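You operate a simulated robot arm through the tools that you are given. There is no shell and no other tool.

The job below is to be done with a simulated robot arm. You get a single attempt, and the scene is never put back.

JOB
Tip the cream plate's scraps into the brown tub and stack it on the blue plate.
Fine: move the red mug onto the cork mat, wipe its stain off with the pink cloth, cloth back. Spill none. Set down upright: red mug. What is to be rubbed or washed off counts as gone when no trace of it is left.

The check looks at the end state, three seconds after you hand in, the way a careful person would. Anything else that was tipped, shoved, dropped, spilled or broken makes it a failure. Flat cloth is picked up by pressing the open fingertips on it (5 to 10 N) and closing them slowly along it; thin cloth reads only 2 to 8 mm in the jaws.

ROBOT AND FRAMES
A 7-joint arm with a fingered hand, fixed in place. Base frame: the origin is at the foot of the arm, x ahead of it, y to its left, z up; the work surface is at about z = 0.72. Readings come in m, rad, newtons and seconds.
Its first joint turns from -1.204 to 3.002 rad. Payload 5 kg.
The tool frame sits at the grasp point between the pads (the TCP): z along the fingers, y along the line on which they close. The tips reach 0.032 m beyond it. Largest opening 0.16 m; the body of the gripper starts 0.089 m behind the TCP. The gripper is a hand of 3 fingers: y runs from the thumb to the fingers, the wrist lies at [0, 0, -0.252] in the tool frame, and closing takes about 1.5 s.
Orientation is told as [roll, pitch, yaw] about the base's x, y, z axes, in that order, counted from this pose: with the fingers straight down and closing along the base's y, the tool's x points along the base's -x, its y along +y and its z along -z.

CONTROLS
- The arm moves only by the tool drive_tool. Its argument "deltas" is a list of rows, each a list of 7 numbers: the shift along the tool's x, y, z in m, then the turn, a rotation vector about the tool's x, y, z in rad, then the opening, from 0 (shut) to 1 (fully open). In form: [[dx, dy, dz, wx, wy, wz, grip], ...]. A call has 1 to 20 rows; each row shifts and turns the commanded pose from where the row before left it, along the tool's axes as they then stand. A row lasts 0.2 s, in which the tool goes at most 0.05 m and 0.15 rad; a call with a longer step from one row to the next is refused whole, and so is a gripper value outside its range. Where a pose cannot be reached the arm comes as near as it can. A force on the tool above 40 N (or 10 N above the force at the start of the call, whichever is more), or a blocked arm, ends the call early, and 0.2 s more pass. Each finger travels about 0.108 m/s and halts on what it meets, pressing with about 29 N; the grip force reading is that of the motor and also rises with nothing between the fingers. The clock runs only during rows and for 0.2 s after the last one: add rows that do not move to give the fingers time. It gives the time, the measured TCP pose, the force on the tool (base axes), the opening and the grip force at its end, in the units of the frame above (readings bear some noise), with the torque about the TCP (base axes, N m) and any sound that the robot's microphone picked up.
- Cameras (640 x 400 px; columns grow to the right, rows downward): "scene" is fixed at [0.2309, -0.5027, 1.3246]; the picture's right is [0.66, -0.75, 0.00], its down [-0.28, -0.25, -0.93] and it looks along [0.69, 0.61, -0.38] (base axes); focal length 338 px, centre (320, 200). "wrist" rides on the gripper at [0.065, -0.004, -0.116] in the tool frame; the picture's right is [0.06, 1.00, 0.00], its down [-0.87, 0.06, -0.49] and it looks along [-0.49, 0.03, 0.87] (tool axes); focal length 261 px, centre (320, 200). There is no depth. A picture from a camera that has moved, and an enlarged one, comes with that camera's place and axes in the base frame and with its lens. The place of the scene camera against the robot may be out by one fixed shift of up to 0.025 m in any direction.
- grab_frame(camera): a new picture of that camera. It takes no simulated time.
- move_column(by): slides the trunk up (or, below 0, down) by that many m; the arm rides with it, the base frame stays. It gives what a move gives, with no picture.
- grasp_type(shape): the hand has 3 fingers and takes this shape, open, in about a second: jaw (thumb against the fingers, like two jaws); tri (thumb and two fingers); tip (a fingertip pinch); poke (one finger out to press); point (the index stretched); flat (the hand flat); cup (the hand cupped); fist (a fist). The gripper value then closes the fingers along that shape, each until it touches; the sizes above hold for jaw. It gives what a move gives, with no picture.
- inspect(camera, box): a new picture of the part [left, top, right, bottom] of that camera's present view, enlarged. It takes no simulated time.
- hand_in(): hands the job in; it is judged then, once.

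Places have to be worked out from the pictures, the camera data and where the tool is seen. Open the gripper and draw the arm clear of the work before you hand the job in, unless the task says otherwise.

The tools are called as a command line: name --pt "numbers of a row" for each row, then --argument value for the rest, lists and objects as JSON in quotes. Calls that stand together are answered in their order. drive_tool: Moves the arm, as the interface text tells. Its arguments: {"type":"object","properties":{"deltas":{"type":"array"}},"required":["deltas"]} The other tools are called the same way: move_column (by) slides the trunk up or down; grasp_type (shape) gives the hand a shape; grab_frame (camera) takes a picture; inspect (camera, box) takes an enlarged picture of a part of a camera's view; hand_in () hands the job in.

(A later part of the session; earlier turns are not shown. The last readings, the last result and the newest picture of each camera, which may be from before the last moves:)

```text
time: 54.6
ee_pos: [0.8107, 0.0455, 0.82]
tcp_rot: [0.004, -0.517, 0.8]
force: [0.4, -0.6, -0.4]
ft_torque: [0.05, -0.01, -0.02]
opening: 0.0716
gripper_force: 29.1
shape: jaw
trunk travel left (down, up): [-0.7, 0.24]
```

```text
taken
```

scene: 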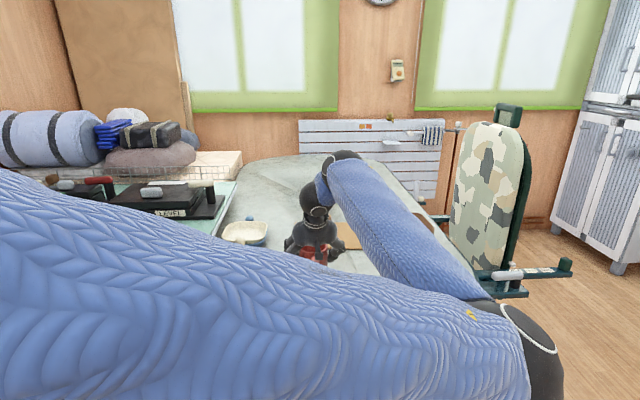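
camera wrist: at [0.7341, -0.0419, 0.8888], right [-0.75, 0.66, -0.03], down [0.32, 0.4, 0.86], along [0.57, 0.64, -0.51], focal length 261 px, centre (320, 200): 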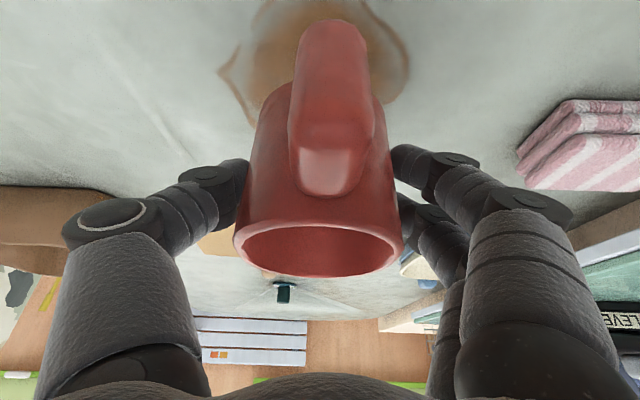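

The mug is up and level. I'll raise it to z≈0.90 and carry it smoothly to above the mat's centre, about (1.05, 0.206).

drive_tool --pt "-0.0132 0 -0.0231 0 0 0 0.3" --pt "-0.0132 0 -0.0231 0 0 0 0.3" --pt "-0.0132 0 -0.0231 0 0 0 0.3" --pt "-0.0134 -0.0035 0.0077 0 0 0 0.3" --pt "-0.0269 -0.0069 0.01537 0 0 0 0.3" --pt "-0.0269 -0.0069 0.01537 0 0 0 0.3" --pt "-0.0269 -0.0069 0.01537 0 0 0 0.3" --pt "-0.0269 -0.0069 0.01537 0 0 0 0.3" --pt "-0.0269 -0.0069 0.01537 0 0 0 0.3" --pt "-0.0269 -0.0069 0.01537 0 0 0 0.3" --pt "-0.0269 -0.0069 0.01537 0 0 0 0.3" --pt "-0.0269 -0.0069 0.01537 0 0 0 0.3" --pt "-0.0134 -0.0035 0.0077 0 0 0 0.3" --pt "0 0 0 0 0 0 0.3"

grab_frame --camera "wrist"

grab_frame --camera "scene"

```text
time: 57.6
ee_pos: [1.0508, 0.2014, 0.899]
tcp_rot: [0.003, -0.517, 0.8]
force: [-0.1, -0.6, -0.7]
ft_torque: [-0.02, 0.0, 0.01]
opening: 0.0714
gripper_force: 29.3
shape: jaw
trunk travel left (down, up): [-0.7, 0.24]
```

```text
taken
camera wrist: at [0.973, 0.1157, 0.9673], right [-0.75, 0.66, -0.03], down [0.32, 0.4, 0.86], along [0.57, 0.64, -0.51], focal length 261 px, centre (320, 200)
```

wrist: 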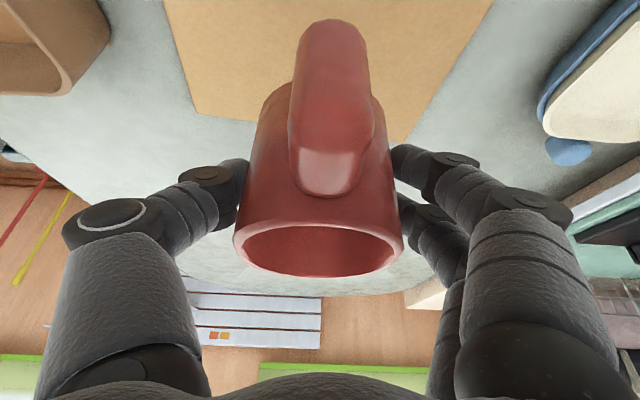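

```text
taken
```

scene: 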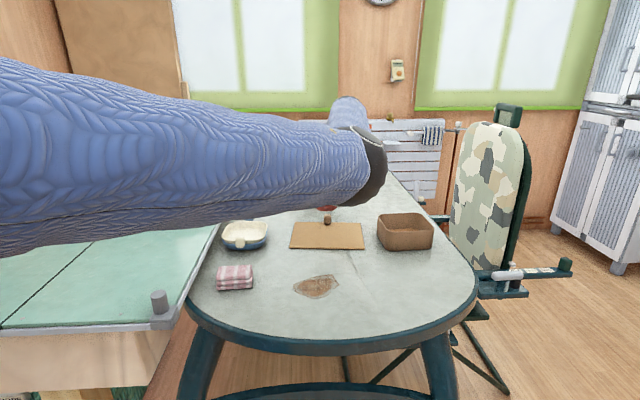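

The mug is over the middle of the mat, and the mat corners seen here match my estimates. I'll lower it to just above the mat, then step down until it touches.

drive_tool --pt "0.0149 0 0.026 0 0 0 0.3" --pt "0.0149 0 0.026 0 0 0 0.3" --pt "0.0075 0 0.013 0 0 0 0.3" --pt "0.005 0 0.0087 0 0 0 0.3" --pt "0 0 0 0 0 0 0.3"

grab_frame --camera "wrist"

inspect --camera "scene" --box '[270, 170, 390, 270]'

```text
time: 58.8
ee_pos: [1.0481, 0.201, 0.8142]
tcp_rot: [0.001, -0.518, 0.8]
force: [-0.2, 0.5, -0.7]
ft_torque: [0.02, 0.01, -0.02]
opening: 0.0717
gripper_force: 28.4
shape: jaw
trunk travel left (down, up): [-0.7, 0.24]
```

```text
taken
camera wrist: at [0.9726, 0.1149, 0.8827], right [-0.75, 0.66, -0.03], down [0.32, 0.4, 0.86], along [0.57, 0.64, -0.51], focal length 261 px, centre (320, 200)
```

wrist: 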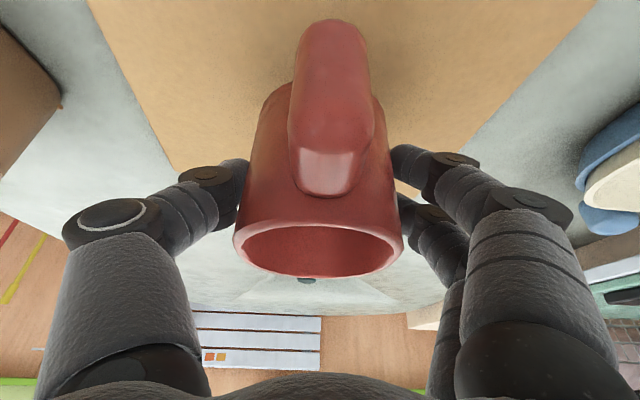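

```text
4.00 times, centred on (330, 220) of scene
camera zoom: at [0.2309, -0.5027, 1.3246], right [0.66, -0.75, 0.0], down [-0.28, -0.25, -0.93], along [0.69, 0.61, -0.38], focal length 1354 px, centre (280, 120)
```

zoom: 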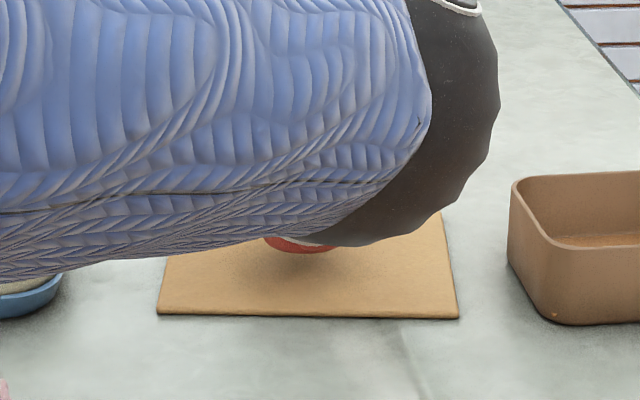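

The mug base is about 3 cm above the mat. I'll step down slowly, watching the force.

drive_tool --pt "0.005 0 0.0087 0 0 0 0.3" --pt "0.0025 0 0.0043 0 0 0 0.3" --pt "0.0015 0 0.0026 0 0 0 0.3" --pt "0 0 0 0 0 0 0.3"

drive_tool --pt "0.0015 0 0.0026 0 0 0 0.3" --pt "0 0 0 0 0 0 0.3"

drive_tool --pt "0.0015 0 0.0026 0 0 0 0.3" --pt "0 0 0 0 0 0 0.3"

```text
time: 59.8
ee_pos: [1.0498, 0.2018, 0.7957]
tcp_rot: [0.001, -0.519, 0.801]
force: [0.9, 0.1, -1.1]
ft_torque: [-0.01, -0.04, -0.02]
opening: 0.0716
gripper_force: 29.1
shape: jaw
trunk travel left (down, up): [-0.7, 0.24]
```

```text
time: 60.4
ee_pos: [1.0494, 0.2012, 0.7934]
tcp_rot: [0.002, -0.517, 0.8]
force: [-0.1, 0.6, -1.2]
ft_torque: [0.0, -0.01, -0.01]
opening: 0.0712
gripper_force: 29.2
shape: jaw
trunk travel left (down, up): [-0.7, 0.24]
```

```text
time: 61.0
ee_pos: [1.0492, 0.2019, 0.7908]
tcp_rot: [0.002, -0.52, 0.799]
force: [-0.9, 0.2, -1.0]
ft_torque: [-0.01, 0.0, -0.01]
opening: 0.0716
gripper_force: 28.6
shape: jaw
trunk travel left (down, up): [-0.7, 0.24]
```

No contact yet at 0.791, so I'll continue in 2–3 mm steps.

drive_tool --pt "0.0012 0 0.0022 0 0 0 0.3" --pt "0 0 0 0 0 0 0.3"

drive_tool --pt "0.001 0 0.0017 0 0 0 0.3" --pt "0 0 0 0 0 0 0.3"

drive_tool --pt "0.001 0 0.0017 0 0 0 0.3" --pt "0 0 0 0 0 0 0.3"

```text
time: 61.6
ee_pos: [1.0497, 0.2011, 0.7885]
tcp_rot: [0.003, -0.52, 0.801]
force: [0.5, -0.3, 0.1]
ft_torque: [0.03, -0.01, -0.03]
opening: 0.0717
gripper_force: 29.4
shape: jaw
trunk travel left (down, up): [-0.7, 0.24]
```

```text
time: 62.2
ee_pos: [1.0489, 0.2013, 0.7871]
tcp_rot: [0.002, -0.521, 0.799]
force: [1.2, 0.7, 7.0]
ft_torque: [0.09, -0.04, 0.0]
opening: 0.0714
gripper_force: 28.7
shape: jaw
trunk travel left (down, up): [-0.7, 0.24]
```

```text
time: 62.8
ee_pos: [1.0488, 0.2008, 0.7868]
tcp_rot: [0.002, -0.521, 0.802]
force: [1.9, 0.2, 18.6]
ft_torque: [0.1, -0.17, -0.04]
opening: 0.0714
gripper_force: 29.6
shape: jaw
trunk travel left (down, up): [-0.7, 0.24]
```

The mug is firmly on the mat (18.6 N at 0.787). I'll ease up about 2 mm and open the fingers gradually.

drive_tool --pt "-0.0009 0 -0.0016 0 0 0 0.3" --pt "0 0 0 0 0 0 0.3" --pt "0 0 0 0 0 0 0.44" --pt "0 0 0 0 0 0 0.5" --pt "0 0 0 0 0 0 0.58" --pt "0 0 0 0 0 0 0.7" --pt "0 0 0 0 0 0 0.85" --pt "0 0 0 0 0 0 1" --pt "0 0 0 0 0 0 1"

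grab_frame --camera "wrist"

```text
time: 64.8
ee_pos: [1.0487, 0.2002, 0.7846]
tcp_rot: [0.002, -0.518, 0.8]
force: [0.3, -0.2, -0.1]
ft_torque: [0.02, 0.02, -0.01]
opening: 0.1597
gripper_force: 0.1
shape: jaw
trunk travel left (down, up): [-0.7, 0.24]
```

```text
taken
camera wrist: at [0.9728, 0.1149, 0.854], right [-0.75, 0.66, -0.03], down [0.32, 0.4, 0.86], along [0.57, 0.64, -0.51], focal length 261 px, centre (320, 200)
```

wrist: 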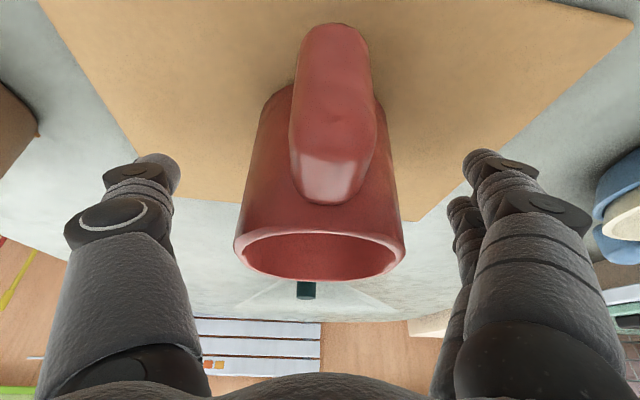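

The mug stands upright on the mat, with the fingers open and clear. I'll go straight up, then head for the cloth.

drive_tool --pt "-0.0093 0 -0.0163 0 0 0 1" --pt "-0.0186 0 -0.0326 0 0 0 1" --pt "-0.0186 0 -0.0326 0 0 0 1" --pt "-0.0186 0 -0.0326 0 0 0 1" --pt "-0.0186 0 -0.0326 0 0 0 1" --pt "0 0 0 0 0 0 1"

grab_frame --camera "scene"

grab_frame --camera "wrist"

```text
time: 66.2
ee_pos: [1.0486, 0.2009, 0.9538]
tcp_rot: [0.004, -0.52, 0.8]
force: [-0.3, -0.1, -1.0]
ft_torque: [0.02, 0.02, 0.02]
opening: 0.1599
gripper_force: 0.1
shape: jaw
trunk travel left (down, up): [-0.7, 0.24]
```

```text
taken
```

scene: 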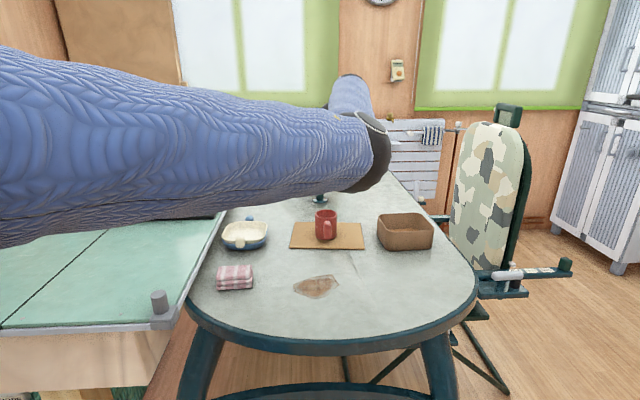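

```text
taken
camera wrist: at [0.9732, 0.1142, 1.0224], right [-0.75, 0.66, -0.03], down [0.32, 0.4, 0.86], along [0.57, 0.64, -0.51], focal length 261 px, centre (320, 200)
```

wrist: 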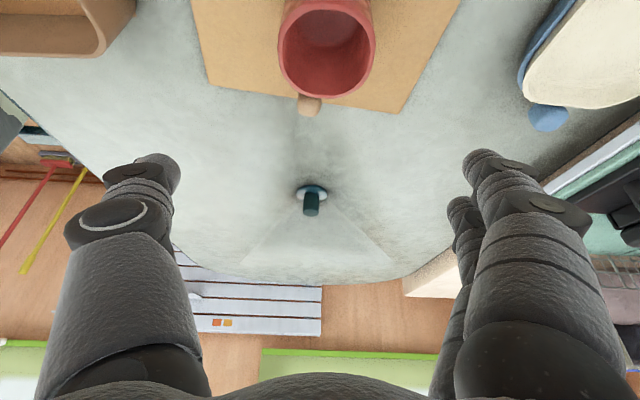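

Everything looks right. I'll zoom into the mug, stack, cloth and stain to record the state before wiping.

inspect --camera "scene" --box '[200, 250, 350, 310]'

inspect --camera "scene" --box '[210, 200, 450, 260]'

inspect --camera "scene" --box '[370, 200, 450, 260]'

```text
4.27 times, centred on (275, 280) of scene
camera zoom: at [0.2309, -0.5027, 1.3246], right [0.66, -0.75, 0.0], down [-0.28, -0.25, -0.93], along [0.69, 0.61, -0.38], focal length 1444 px, centre (512, -141)
```

zoom: 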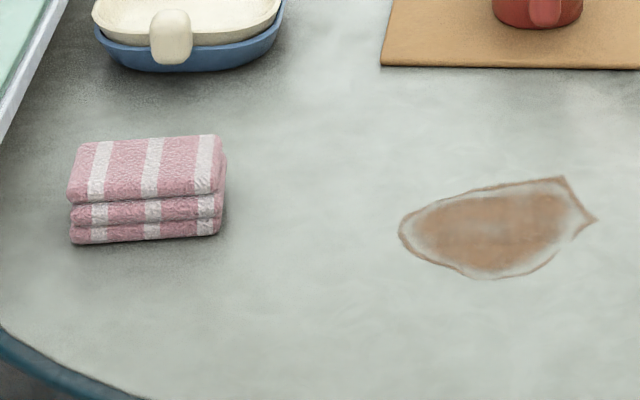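

```text
2.67 times, centred on (330, 230) of scene
camera zoom: at [0.2309, -0.5027, 1.3246], right [0.66, -0.75, 0.0], down [-0.28, -0.25, -0.93], along [0.69, 0.61, -0.38], focal length 903 px, centre (293, 120)
```

zoom: 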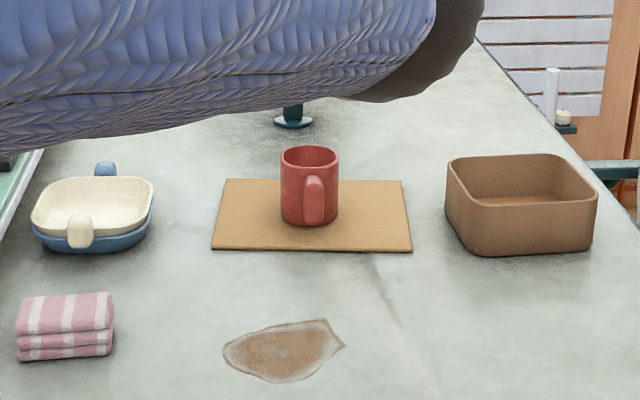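

```text
6.67 times, centred on (410, 230) of scene
camera zoom: at [0.2309, -0.5027, 1.3246], right [0.66, -0.75, 0.0], down [-0.28, -0.25, -0.93], along [0.69, 0.61, -0.38], focal length 2256 px, centre (-280, 0)
```

zoom: 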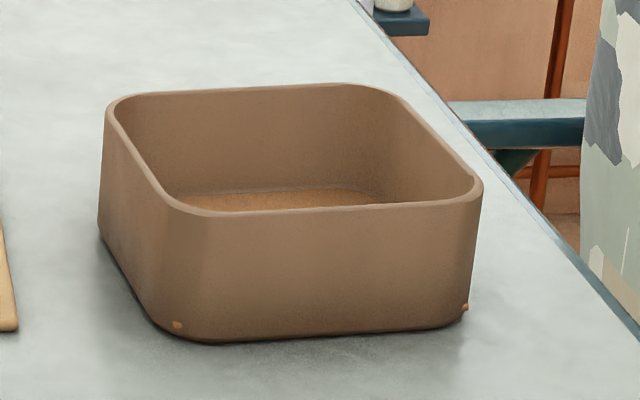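

The mug, stack and tub all look right, and the stain spans roughly (0.77–0.89, -0.01–0.09). The folded cloth is about 0.093×0.056×0.035 m at (0.672, 0.226). I'll move back, bring the tool vertical, and turn it so the jaws close across the cloth's short side.

drive_tool --pt "0.0247 0.0223 -0.0184 0 0 0 1" --pt "0.0247 0.0223 -0.0184 0 0 0 1" --pt "0.0247 0.0223 -0.0184 0 0 0 1" --pt "0.0247 0.0223 -0.0184 0 0 0 1" --pt "0.0247 0.0223 -0.0184 0 0 0 1" --pt "0.0247 0.0223 -0.0184 0 0 0 1" --pt "0.0247 0.0223 -0.0184 0 0 0 1" --pt "0.0247 0.0223 -0.0184 0 0 0 1" --pt "0 0 0 0 0.13 0 1" --pt "0 0 0 0 0.13 0 1" --pt "0 0 0 0 0.13 0 1" --pt "0 0 0 0 0.13 0 1" --pt "0 0 0 0 0 0 1"

drive_tool --pt "0 0 0 0 0 0.137 1" --pt "0 0 0 0 0 0.137 1" --pt "0 0 0 0 0 0.137 1" --pt "0 0 0 0 0 0.137 1" --pt "0 0 0 0 0 0.137 1" --pt "0 0 0 0 0 0.137 1" --pt "0 0 0 0 0 0.137 1" --pt "0 0 0 0 0 0.137 1" --pt "0 0 0 0 0 0.137 1" --pt "0 0 0 0 0 0.137 1" --pt "0 0 0 0 0 0.137 1" --pt "0 0 0 0 0 0 1"

grab_frame --camera "scene"

grab_frame --camera "wrist"

```text
time: 69.0
ee_pos: [0.7516, 0.1487, 0.9852]
tcp_rot: [0.004, 0.002, 0.802]
force: [-0.1, -0.3, 0.6]
ft_torque: [0.03, 0.01, 0.0]
opening: 0.1599
gripper_force: 0.1
shape: jaw
trunk travel left (down, up): [-0.7, 0.24]
```

```text
time: 71.6
ee_pos: [0.7513, 0.1485, 0.9852]
tcp_rot: [-0.003, 0.002, -0.707]
force: [-0.9, 0.5, -0.7]
ft_torque: [-0.01, 0.01, 0.04]
opening: 0.1598
gripper_force: 0.0
shape: jaw
trunk travel left (down, up): [-0.7, 0.24]
```

```text
taken
```

scene: 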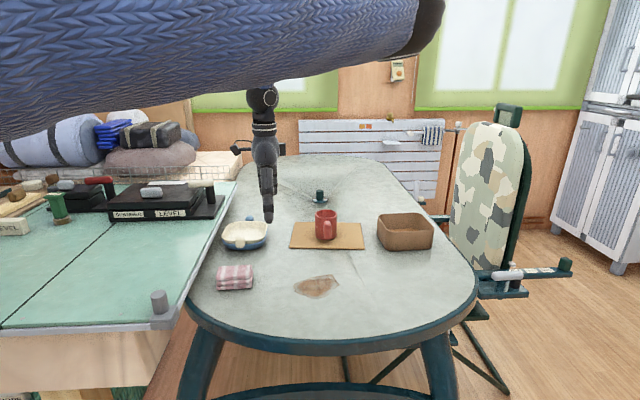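

```text
taken
camera wrist: at [0.6989, 0.1869, 1.1008], right [0.6, 0.8, 0.0], down [0.7, -0.52, 0.49], along [0.39, -0.29, -0.87], focal length 261 px, centre (320, 200)
```

wrist: 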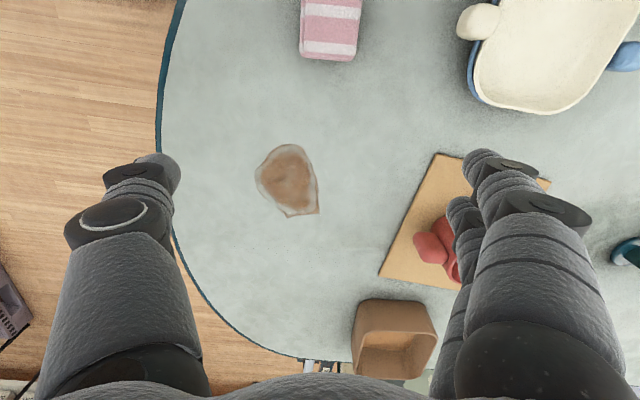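

The arm is now clear of the scene view. The stain spans x from 0.753 to 0.89 and y from -0.006 to 0.085. I'll move above the cloth and part-close the fingers to about 95 mm so they stay clear of the stacked plates.

drive_tool --pt "0.0369 0.0025 0.0283 0 0 0 0.8" --pt "0.0369 0.0025 0.0283 0 0 0 0.6" --pt "0.0369 0.0025 0.0283 0 0 0 0.6" --pt "0 0 0 0 0 0 0.6"

grab_frame --camera "wrist"

grab_frame --camera "scene"

```text
time: 72.6
ee_pos: [0.672, 0.2252, 0.9002]
tcp_rot: [0.0, 0.0, -0.707]
force: [-0.5, -0.6, -0.3]
ft_torque: [-0.01, 0.01, -0.04]
opening: 0.0968
gripper_force: 0.1
shape: jaw
trunk travel left (down, up): [-0.7, 0.24]
```

```text
taken
camera wrist: at [0.6188, 0.2636, 1.0164], right [0.6, 0.8, 0.0], down [0.7, -0.52, 0.49], along [0.39, -0.29, -0.87], focal length 261 px, centre (320, 200)
```

wrist: 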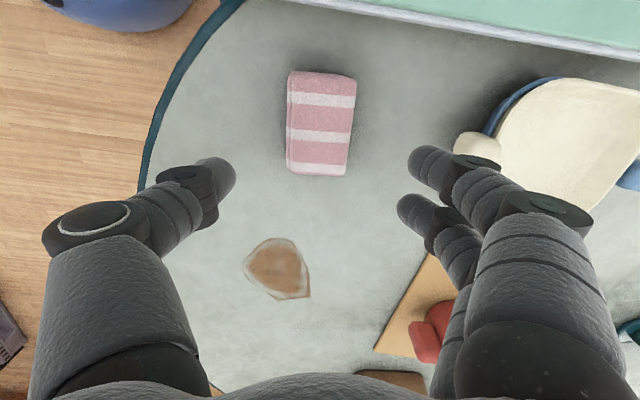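

```text
taken
```

scene: 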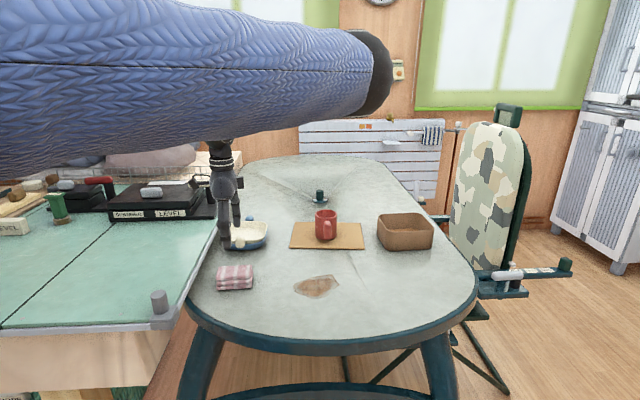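

inspect --camera "wrist" --box '[220, 50, 460, 230]'

inspect --camera "wrist" --box '[220, 220, 340, 310]'

```text
2.22 times, centred on (340, 140) of wrist
camera zoom: at [0.6188, 0.2636, 1.0164], right [0.6, 0.8, 0.0], down [0.7, -0.52, 0.49], along [0.39, -0.29, -0.87], focal length 579 px, centre (276, 333)
```

zoom: 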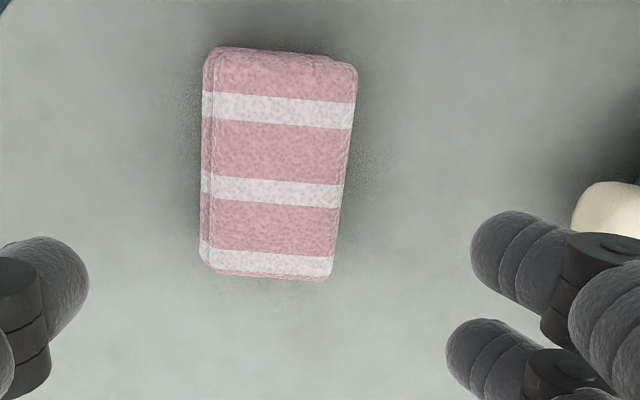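

```text
4.44 times, centred on (280, 265) of wrist
camera zoom: at [0.6188, 0.2636, 1.0164], right [0.6, 0.8, 0.0], down [0.7, -0.52, 0.49], along [0.39, -0.29, -0.87], focal length 1158 px, centre (498, -89)
```

zoom: 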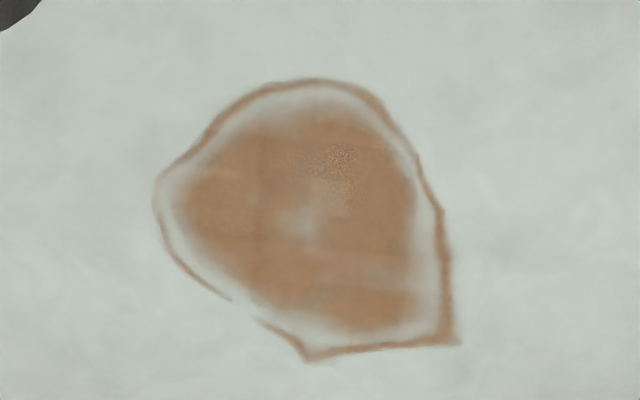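

The cloth is centred under the tool at about (0.669, 0.2255), with its short side along the closing axis. I'll descend so the tips stop about 1 cm above the table on either side of it.

drive_tool --pt "-0.0015 -0.0015 0.033 0 0 0 0.6" --pt "0 0 0.033 0 0 0 0.6" --pt "0 0 0.033 0 0 0 0.6" --pt "0 0 0.02 0 0 0 0.6" --pt "0 0 0.018 0 0 0 0.6" --pt "0 0 0 0 0 0 0.6"

grab_frame --camera "wrist"

inspect --camera "scene" --box '[180, 200, 320, 310]'

```text
time: 74.0
ee_pos: [0.6703, 0.2268, 0.7635]
tcp_rot: [-0.002, 0.001, -0.705]
force: [-0.1, 0.0, -0.4]
ft_torque: [0.01, -0.02, -0.02]
opening: 0.0965
gripper_force: 0.1
shape: jaw
trunk travel left (down, up): [-0.7, 0.24]
```

```text
taken
camera wrist: at [0.6188, 0.2631, 0.8789], right [0.6, 0.8, 0.0], down [0.7, -0.52, 0.49], along [0.39, -0.29, -0.87], focal length 261 px, centre (320, 200)
```

wrist: 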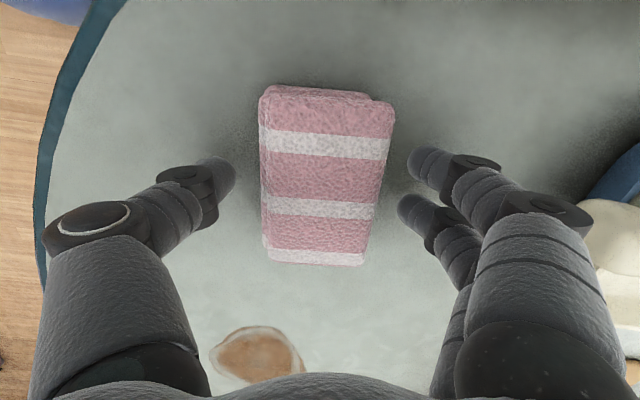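

```text
3.64 times, centred on (250, 255) of scene
camera zoom: at [0.2309, -0.5027, 1.3246], right [0.66, -0.75, 0.0], down [-0.28, -0.25, -0.93], along [0.69, 0.61, -0.38], focal length 1231 px, centre (574, 0)
```

zoom: 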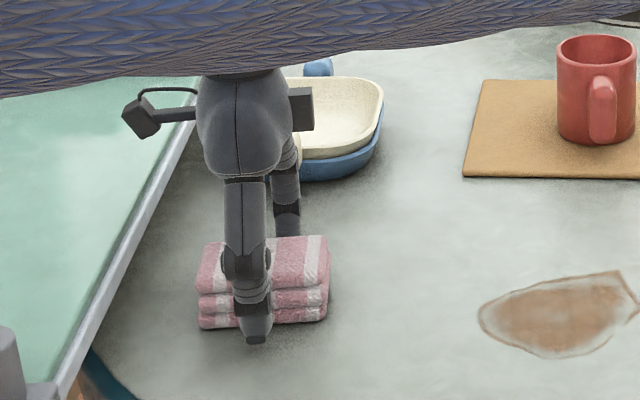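

Thumb and fingers straddle the cloth evenly. I'll close slowly and see where they stop.

drive_tool --pt "0 0 0 0 0 0 0.52" --pt "0 0 0 0 0 0 0.46" --pt "0 0 0 0 0 0 0.42" --pt "0 0 0 0 0 0 0.38" --pt "0 0 0 0 0 0 0.34" --pt "0 0 0 0 0 0 0.3" --pt "0 0 0 0 0 0 0.26" --pt "0 0 0 0 0 0 0.22" --pt "0 0 0 0 0 0 0.18" --pt "0 0 0 0 0 0 0.18"

grab_frame --camera "wrist"

inspect --camera "scene" --box '[180, 200, 320, 310]'

```text
time: 76.2
ee_pos: [0.6715, 0.2258, 0.7634]
tcp_rot: [-0.001, 0.001, -0.705]
force: [-0.5, 0.3, -0.2]
ft_torque: [0.0, 0.02, 0.0]
opening: 0.0597
gripper_force: 29.1
shape: jaw
trunk travel left (down, up): [-0.7, 0.24]
```

```text
taken
camera wrist: at [0.6191, 0.263, 0.8789], right [0.6, 0.8, 0.0], down [0.7, -0.52, 0.49], along [0.39, -0.29, -0.87], focal length 261 px, centre (320, 200)
```

wrist: 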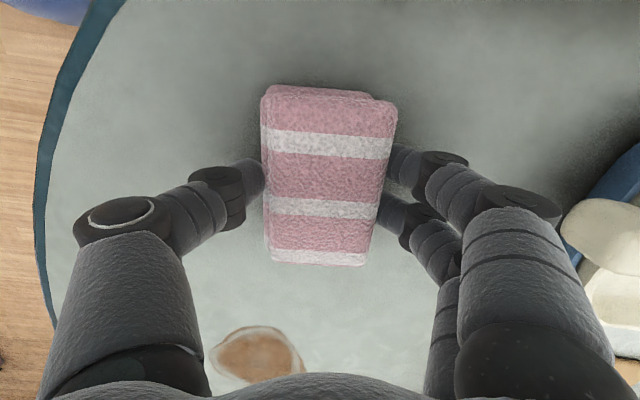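

```text
3.64 times, centred on (250, 255) of scene
camera zoom: at [0.2309, -0.5027, 1.3246], right [0.66, -0.75, 0.0], down [-0.28, -0.25, -0.93], along [0.69, 0.61, -0.38], focal length 1231 px, centre (574, 0)
```

zoom: 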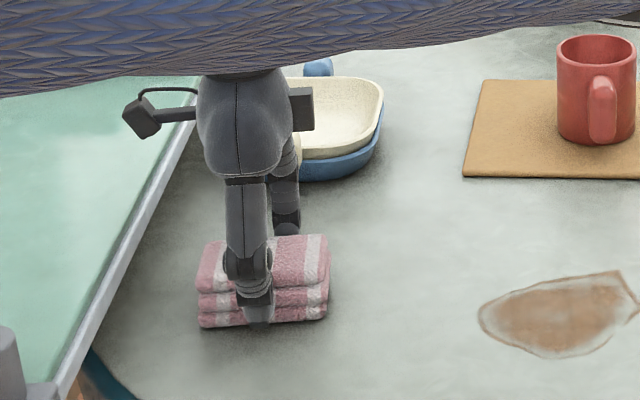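

The fingers stopped at 59.7 mm with 29 N on a firm folded cloth; release pose noted as about (0.6705, 0.2262, 0.7634), yaw -0.706. I'll lift it and carry it to the near side of the stain.

drive_tool --pt "0 0 -0.01 0 0 0 0.18" --pt "0 0 -0.015 0 0 0 0.18" --pt "0 0 -0.015 0 0 0 0.18" --pt "0 0 0 0 0 0 0.18"

inspect --camera "scene" --box '[180, 200, 320, 310]'

drive_tool --pt "-0.0353 -0.0213 0 0 0 0 0.18" --pt "-0.0353 -0.0213 0 0 0 0 0.18" --pt "-0.0353 -0.0213 0 0 0 0 0.18" --pt "-0.0353 -0.0213 0 0 0 0 0.18" --pt "-0.0353 -0.0213 0 0 0 0 0.18" --pt "-0.0353 -0.0213 0 0 0 0 0.18" --pt "0 0 0 0 0 0 0.18"

grab_frame --camera "scene"

grab_frame --camera "wrist"

```text
time: 77.2
ee_pos: [0.6723, 0.2256, 0.8036]
tcp_rot: [-0.003, 0.003, -0.704]
force: [-1.2, -0.5, 0.2]
ft_torque: [0.0, 0.02, 0.01]
opening: 0.0596
gripper_force: 29.2
shape: jaw
trunk travel left (down, up): [-0.7, 0.24]
```

```text
3.64 times, centred on (250, 255) of scene
camera zoom: at [0.2309, -0.5027, 1.3246], right [0.66, -0.75, 0.0], down [-0.28, -0.25, -0.93], along [0.69, 0.61, -0.38], focal length 1231 px, centre (574, 0)
```

zoom: 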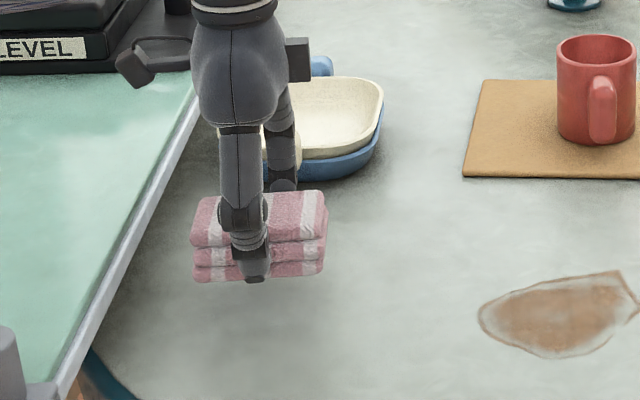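

```text
time: 78.8
ee_pos: [0.7492, -0.0083, 0.802]
tcp_rot: [0.0, 0.0, -0.705]
force: [0.7, 0.9, -0.9]
ft_torque: [-0.04, -0.02, 0.02]
opening: 0.0597
gripper_force: 29.4
shape: jaw
trunk travel left (down, up): [-0.7, 0.24]
```

```text
taken
```

scene: 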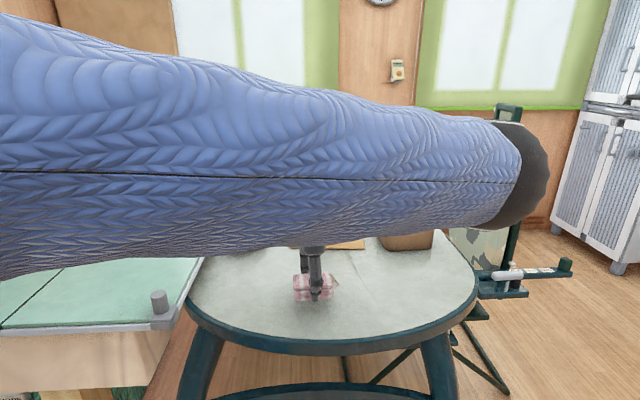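

```text
taken
camera wrist: at [0.6964, 0.0287, 0.9181], right [0.6, 0.8, 0.0], down [0.7, -0.52, 0.49], along [0.39, -0.29, -0.87], focal length 261 px, centre (320, 200)
```

wrist: 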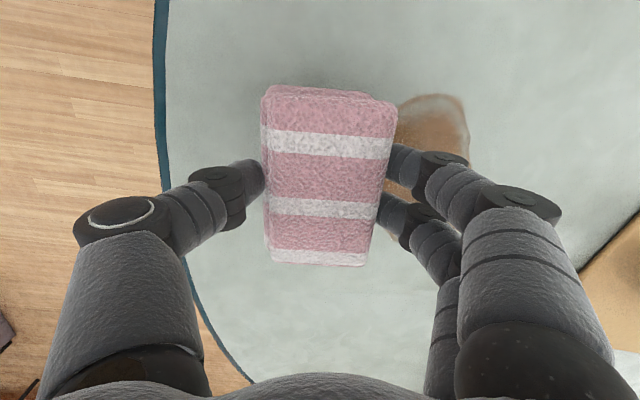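

The cloth is just on the near side of the stain. I'll lower until it touches the table with light pressure.

drive_tool --pt "0 0 0.018 0 0 0 0.18" --pt "0 0 0.012 0 0 0 0.18" --pt "0 0 0.007 0 0 0 0.18" --pt "0 0 0 0 0 0 0.18"

drive_tool --pt "0 0 0.002 0 0 0 0.18" --pt "0 0 0 0 0 0 0.18"

drive_tool --pt "0 0 0.001 0 0 0 0.18" --pt "0 0 0 0 0 0 0.18"

```text
time: 79.8
ee_pos: [0.7507, -0.01, 0.7657]
tcp_rot: [0.0, 0.003, -0.704]
force: [-0.7, -0.3, 0.1]
ft_torque: [0.0, -0.01, 0.0]
opening: 0.0595
gripper_force: 28.5
shape: jaw
trunk travel left (down, up): [-0.7, 0.24]
```

```text
time: 80.4
ee_pos: [0.7499, -0.0085, 0.7638]
tcp_rot: [-0.001, 0.002, -0.706]
force: [0.5, 0.3, -0.6]
ft_torque: [-0.03, 0.01, 0.02]
opening: 0.0593
gripper_force: 29.2
shape: jaw
trunk travel left (down, up): [-0.7, 0.24]
```

```text
time: 81.0
ee_pos: [0.7503, -0.0093, 0.7629]
tcp_rot: [-0.003, 0.001, -0.705]
force: [-0.7, -0.4, -0.7]
ft_torque: [0.05, 0.01, 0.03]
opening: 0.0591
gripper_force: 28.9
shape: jaw
trunk travel left (down, up): [-0.7, 0.24]
```

No contact yet at 0.763. I'll go 1 mm at a time.

drive_tool --pt "0 0 0.0012 0 0 0 0.18" --pt "0 0 0 0 0 0 0.18"

drive_tool --pt "0 0 0.0012 0 0 0 0.18" --pt "0 0 0 0 0 0 0.18"

drive_tool --pt "0 0 0.0012 0 0 0 0.18" --pt "0 0 0 0 0 0 0.18"

```text
time: 81.6
ee_pos: [0.7497, -0.0087, 0.7623]
tcp_rot: [-0.002, 0.001, -0.705]
force: [-1.0, 0.3, 4.8]
ft_torque: [0.02, -0.03, 0.02]
opening: 0.0597
gripper_force: 29.2
shape: jaw
trunk travel left (down, up): [-0.7, 0.24]
```

```text
time: 82.2
ee_pos: [0.7499, -0.0103, 0.7618]
tcp_rot: [0.0, 0.002, -0.706]
force: [0.6, -1.6, 13.6]
ft_torque: [-0.04, -0.04, 0.02]
opening: 0.0594
gripper_force: 28.6
shape: jaw
trunk travel left (down, up): [-0.7, 0.24]
```

```text
time: 82.8
ee_pos: [0.7491, -0.0099, 0.7609]
tcp_rot: [-0.001, -0.001, -0.705]
force: [2.6, -3.2, 25.8]
ft_torque: [-0.05, -0.03, -0.01]
opening: 0.0597
gripper_force: 28.6
shape: jaw
trunk travel left (down, up): [-0.7, 0.24]
```

That is about 26 N, more than needed. I'll back off about 1.5 mm and make the first stroke across the stain along the closing axis.

drive_tool --pt "0 0 -0.0014 0 0 0 0.18" --pt "0 0.015 0 0 0 0 0.18" --pt "0 0.02 0 0 0 0 0.18" --pt "0 0.02 0 0 0 0 0.18"

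grab_frame --camera "wrist"

```text
time: 83.8
ee_pos: [0.784, 0.0317, 0.7621]
tcp_rot: [-0.002, 0.003, -0.705]
force: [-5.1, -4.9, 16.0]
ft_torque: [-0.36, 0.3, 0.01]
opening: 0.0606
gripper_force: 28.7
shape: jaw
trunk travel left (down, up): [-0.7, 0.24]
```

```text
taken
camera wrist: at [0.7316, 0.0697, 0.8772], right [0.6, 0.8, 0.0], down [0.7, -0.52, 0.49], along [0.39, -0.29, -0.87], focal length 261 px, centre (320, 200)
```

wrist: 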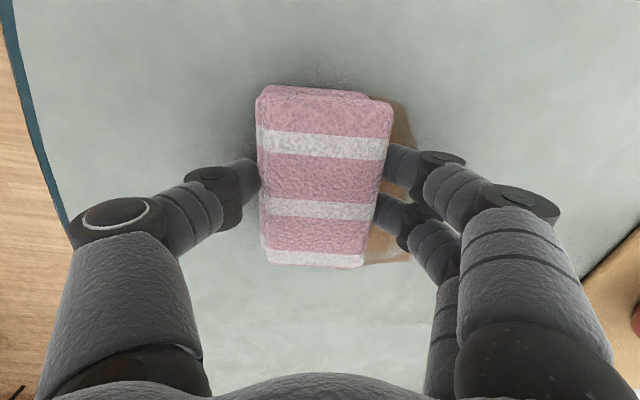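

The first half went well with about 16 N. I'll continue the stroke to the far side of the stain with slightly less pressure.

drive_tool --pt "0 0.0185 -0.0004 0 0 0 0.18" --pt "0 0.0185 0 0 0 0 0.18" --pt "0 0.0185 0 0 0 0 0.18" --pt "0 0.0185 0 0 0 0 0.18" --pt "0 0.0185 0 0 0 0 0.18"

grab_frame --camera "wrist"

grab_frame --camera "scene"

```text
time: 85.0
ee_pos: [0.8448, 0.1033, 0.7617]
tcp_rot: [-0.002, 0.002, -0.707]
force: [-4.3, -2.1, 9.9]
ft_torque: [-0.21, 0.22, -0.01]
opening: 0.061
gripper_force: 29.1
shape: jaw
trunk travel left (down, up): [-0.7, 0.24]
```

```text
taken
camera wrist: at [0.7926, 0.1404, 0.8773], right [0.6, 0.8, 0.0], down [0.7, -0.52, 0.49], along [0.39, -0.29, -0.87], focal length 261 px, centre (320, 200)
```

wrist: 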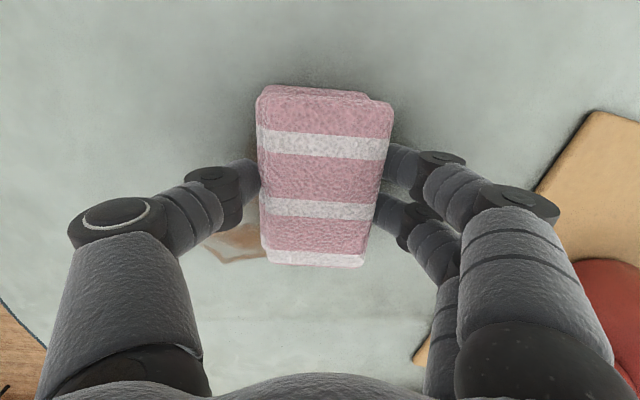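

```text
taken
```

scene: 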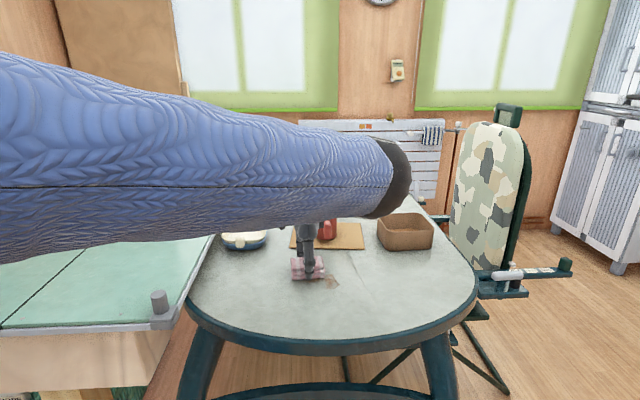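

The wiped band is clean, with only the far side of the stain left. I'll shift along it by 5.5 cm and stroke back.

drive_tool --pt "-0.0183 0 0 0 0 0 0.18" --pt "-0.0183 0 0 0 0 0 0.18" --pt "-0.0183 0 0 0 0 0 0.18" --pt "0 -0.018 0 0 0 0 0.18" --pt "0 -0.018 0 0 0 0 0.18"

grab_frame --camera "wrist"

```text
time: 86.2
ee_pos: [0.8646, 0.0395, 0.7617]
tcp_rot: [0.0, 0.001, -0.705]
force: [3.8, 2.2, 8.5]
ft_torque: [0.05, -0.08, 0.02]
opening: 0.06
gripper_force: 28.5
shape: jaw
trunk travel left (down, up): [-0.7, 0.24]
```

```text
taken
camera wrist: at [0.8122, 0.0769, 0.8775], right [0.6, 0.8, 0.0], down [0.7, -0.52, 0.49], along [0.39, -0.29, -0.87], focal length 261 px, centre (320, 200)
```

wrist: 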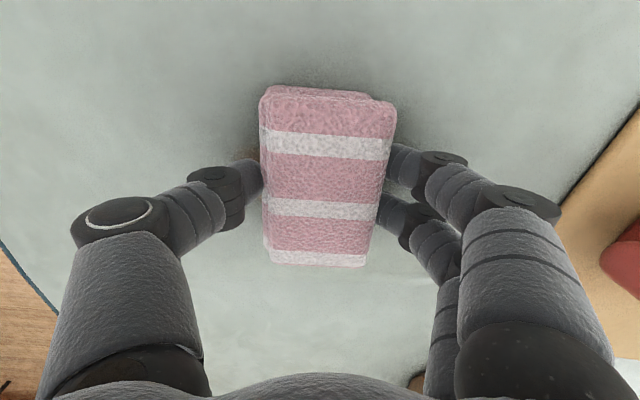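

The cloth is covering the last part. I'll continue the return stroke well past the near edge of the stain.

drive_tool --pt "0 -0.018 0.0002 0 0 0 0.18" --pt "0 -0.018 0 0 0 0 0.18" --pt "0 -0.018 0 0 0 0 0.18" --pt "0 -0.018 0 0 0 0 0.18" --pt "0 -0.018 0 0 0 0 0.18" --pt "0 -0.018 0 0 0 0 0.18"

grab_frame --camera "wrist"

grab_frame --camera "scene"

```text
time: 87.6
ee_pos: [0.7923, -0.0435, 0.7611]
tcp_rot: [0.002, 0.002, -0.706]
force: [2.6, 1.9, 13.0]
ft_torque: [0.14, -0.17, -0.01]
opening: 0.0601
gripper_force: 29.1
shape: jaw
trunk travel left (down, up): [-0.7, 0.24]
```

```text
taken
camera wrist: at [0.7401, -0.0063, 0.8773], right [0.6, 0.8, 0.0], down [0.7, -0.52, 0.49], along [0.39, -0.29, -0.87], focal length 261 px, centre (320, 200)
```

wrist: 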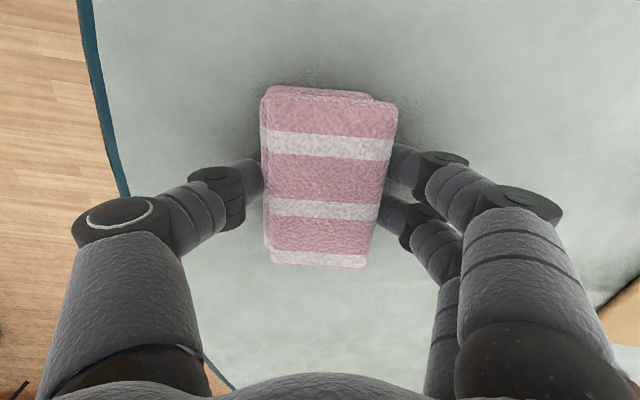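

```text
taken
```

scene: 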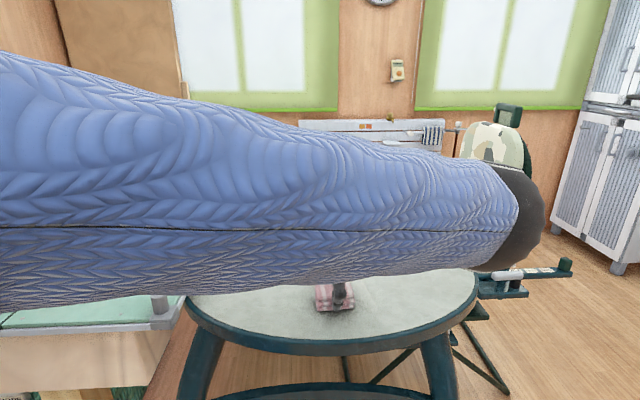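

The visible area looks clean. I'll lift the cloth and look at the whole stain area from above for any trace.

drive_tool --pt "0 0 -0.03 0 0 0 0.18" --pt "0.03 0.02 -0.03 0 0 0 0.18" --pt "0.03 0.02 -0.03 0 0 0 0.18" --pt "0.03 0.02 -0.03 0 0 0 0.18" --pt "0.03 0.02 -0.02 0 0 0 0.18" --pt "0.03 0.02 0 0 0 0 0.18" --pt "0.03 0.02 0 0 0 0 0.18" --pt "0 0 0 0 0 0 0.18"

grab_frame --camera "wrist"

grab_frame --camera "scene"

```text
time: 89.4
ee_pos: [0.7345, 0.1638, 0.9017]
tcp_rot: [-0.002, 0.005, -0.706]
force: [-0.4, -0.4, -0.7]
ft_torque: [0.03, -0.03, 0.02]
opening: 0.0601
gripper_force: 28.8
shape: jaw
trunk travel left (down, up): [-0.7, 0.24]
```

```text
taken
camera wrist: at [0.6827, 0.2015, 1.017], right [0.6, 0.8, 0.0], down [0.7, -0.52, 0.49], along [0.39, -0.29, -0.87], focal length 261 px, centre (320, 200)
```

wrist: 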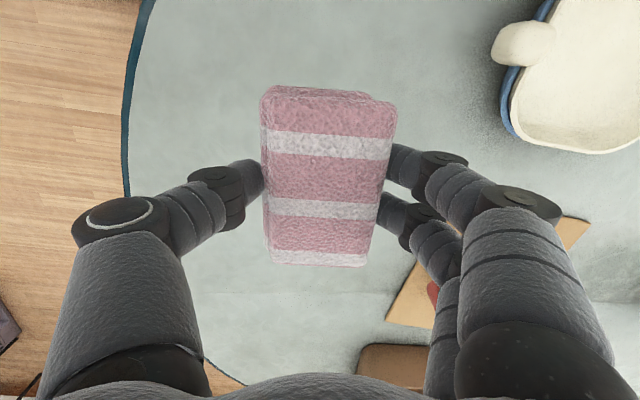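

```text
taken
```

scene: 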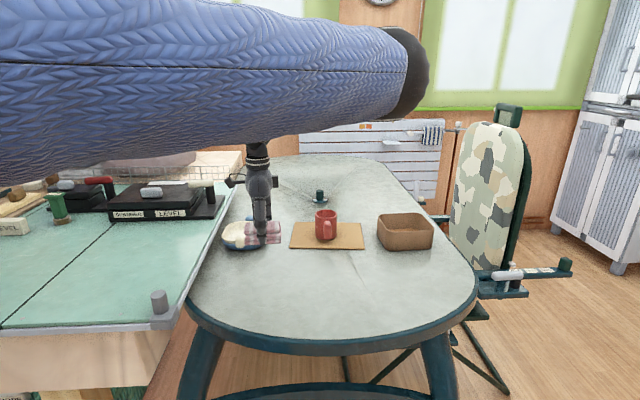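

The scene view now shows the stain area. I'll zoom in there, comparing with where the stain was around pixel (316, 286).

inspect --camera "scene" --box '[270, 255, 370, 315]'

inspect --camera "scene" --box '[290, 270, 345, 303]'

inspect --camera "wrist" --box '[190, 130, 400, 350]'

```text
6.40 times, centred on (320, 285) of scene
camera zoom: at [0.2309, -0.5027, 1.3246], right [0.66, -0.75, 0.0], down [-0.28, -0.25, -0.93], along [0.69, 0.61, -0.38], focal length 2166 px, centre (320, -344)
```

zoom: 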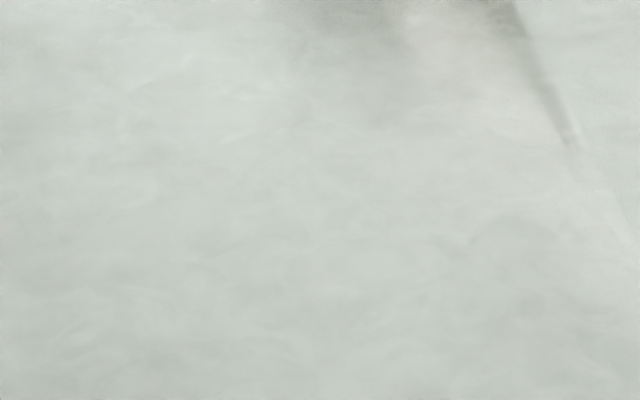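

```text
11.64 times, centred on (318, 286) of scene
camera zoom: at [0.2309, -0.5027, 1.3246], right [0.66, -0.75, 0.0], down [-0.28, -0.25, -0.93], along [0.69, 0.61, -0.38], focal length 3939 px, centre (349, -806)
```

zoom: 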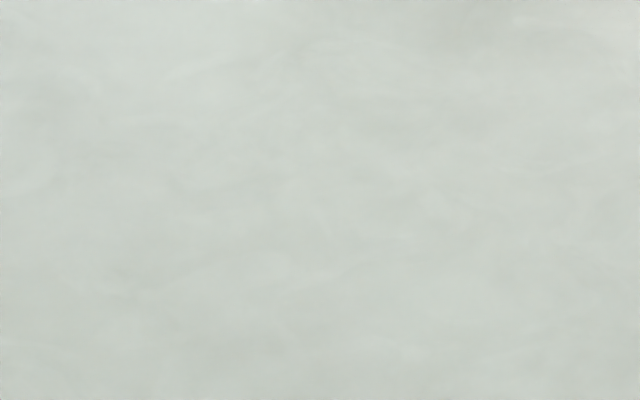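

```text
1.82 times, centred on (295, 240) of wrist
camera zoom: at [0.6827, 0.2015, 1.017], right [0.6, 0.8, 0.0], down [0.7, -0.52, 0.49], along [0.39, -0.29, -0.87], focal length 474 px, centre (366, 127)
```

zoom: 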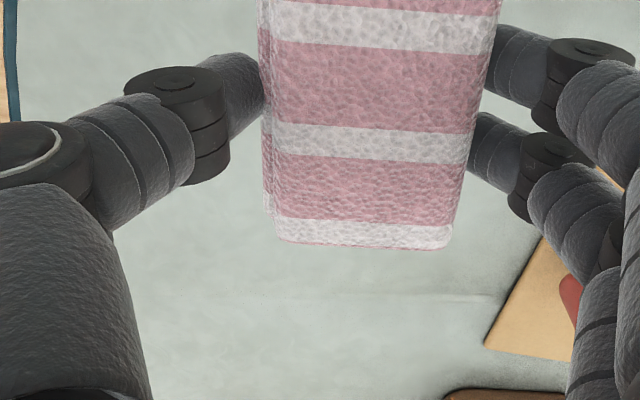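

No trace shows at high zoom. I'll check a few smaller parts of the former stain outline at even higher magnification before putting the cloth back.

inspect --camera "scene" --box '[288, 272, 314, 302]'

inspect --camera "scene" --box '[314, 268, 342, 300]'

inspect --camera "wrist" --box '[200, 240, 360, 340]'

```text
13.33 times, centred on (301, 287) of scene
camera zoom: at [0.2309, -0.5027, 1.3246], right [0.66, -0.75, 0.0], down [-0.28, -0.25, -0.93], along [0.69, 0.61, -0.38], focal length 4513 px, centre (573, -960)
```

zoom: 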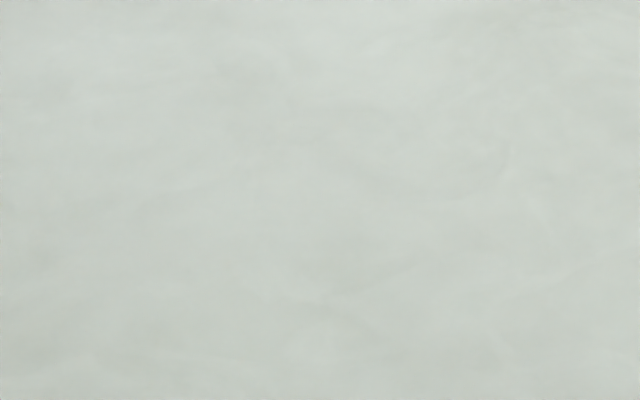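

```text
12.50 times, centred on (328, 284) of scene
camera zoom: at [0.2309, -0.5027, 1.3246], right [0.66, -0.75, 0.0], down [-0.28, -0.25, -0.93], along [0.69, 0.61, -0.38], focal length 4231 px, centre (220, -850)
```

zoom: 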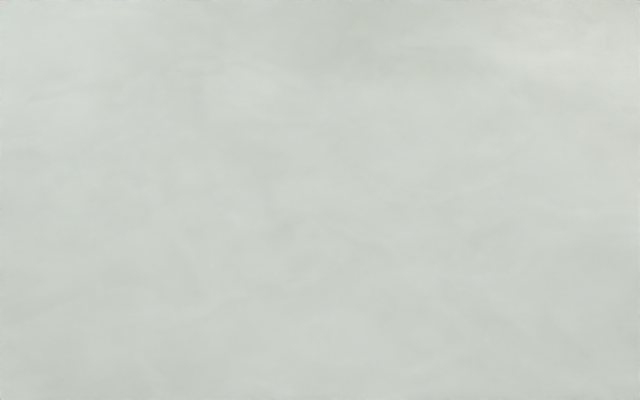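

```text
4.00 times, centred on (280, 290) of wrist
camera zoom: at [0.6827, 0.2015, 1.017], right [0.6, 0.8, 0.0], down [0.7, -0.52, 0.49], along [0.39, -0.29, -0.87], focal length 1043 px, centre (480, -160)
```

zoom: 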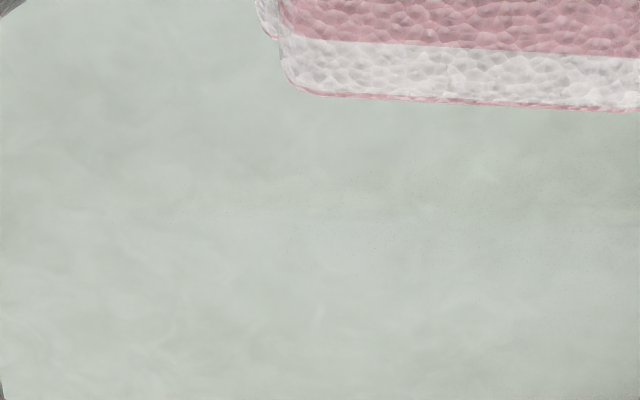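

The stain is completely gone. I'll carry the cloth back to its original spot and lower it there.

drive_tool --pt "0.0297 0.002 0 0 0 0 0.18" --pt "0.0297 0.002 0 0 0 0 0.18" --pt "0.0297 0.0019 0 0 0 0 0.18" --pt "0 0 0.035 0 0 0 0.18" --pt "0 0 0.035 0 0 0 0.18" --pt "0 0 0.03 0 0 0 0.18" --pt "0 0 0 0 0 0 0.18"

inspect --camera "scene" --box '[180, 200, 320, 310]'

```text
time: 91.0
ee_pos: [0.6713, 0.2284, 0.8013]
tcp_rot: [-0.001, 0.002, -0.707]
force: [-0.4, -0.3, -0.1]
ft_torque: [0.0, -0.01, 0.01]
opening: 0.06
gripper_force: 29.0
shape: jaw
trunk travel left (down, up): [-0.7, 0.24]
```

```text
3.64 times, centred on (250, 255) of scene
camera zoom: at [0.2309, -0.5027, 1.3246], right [0.66, -0.75, 0.0], down [-0.28, -0.25, -0.93], along [0.69, 0.61, -0.38], focal length 1231 px, centre (574, 0)
```

zoom: 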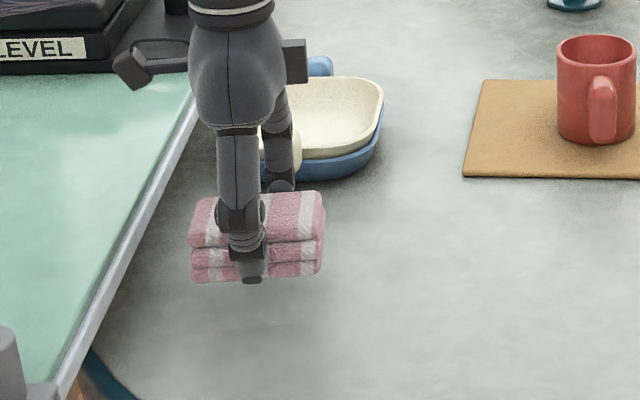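

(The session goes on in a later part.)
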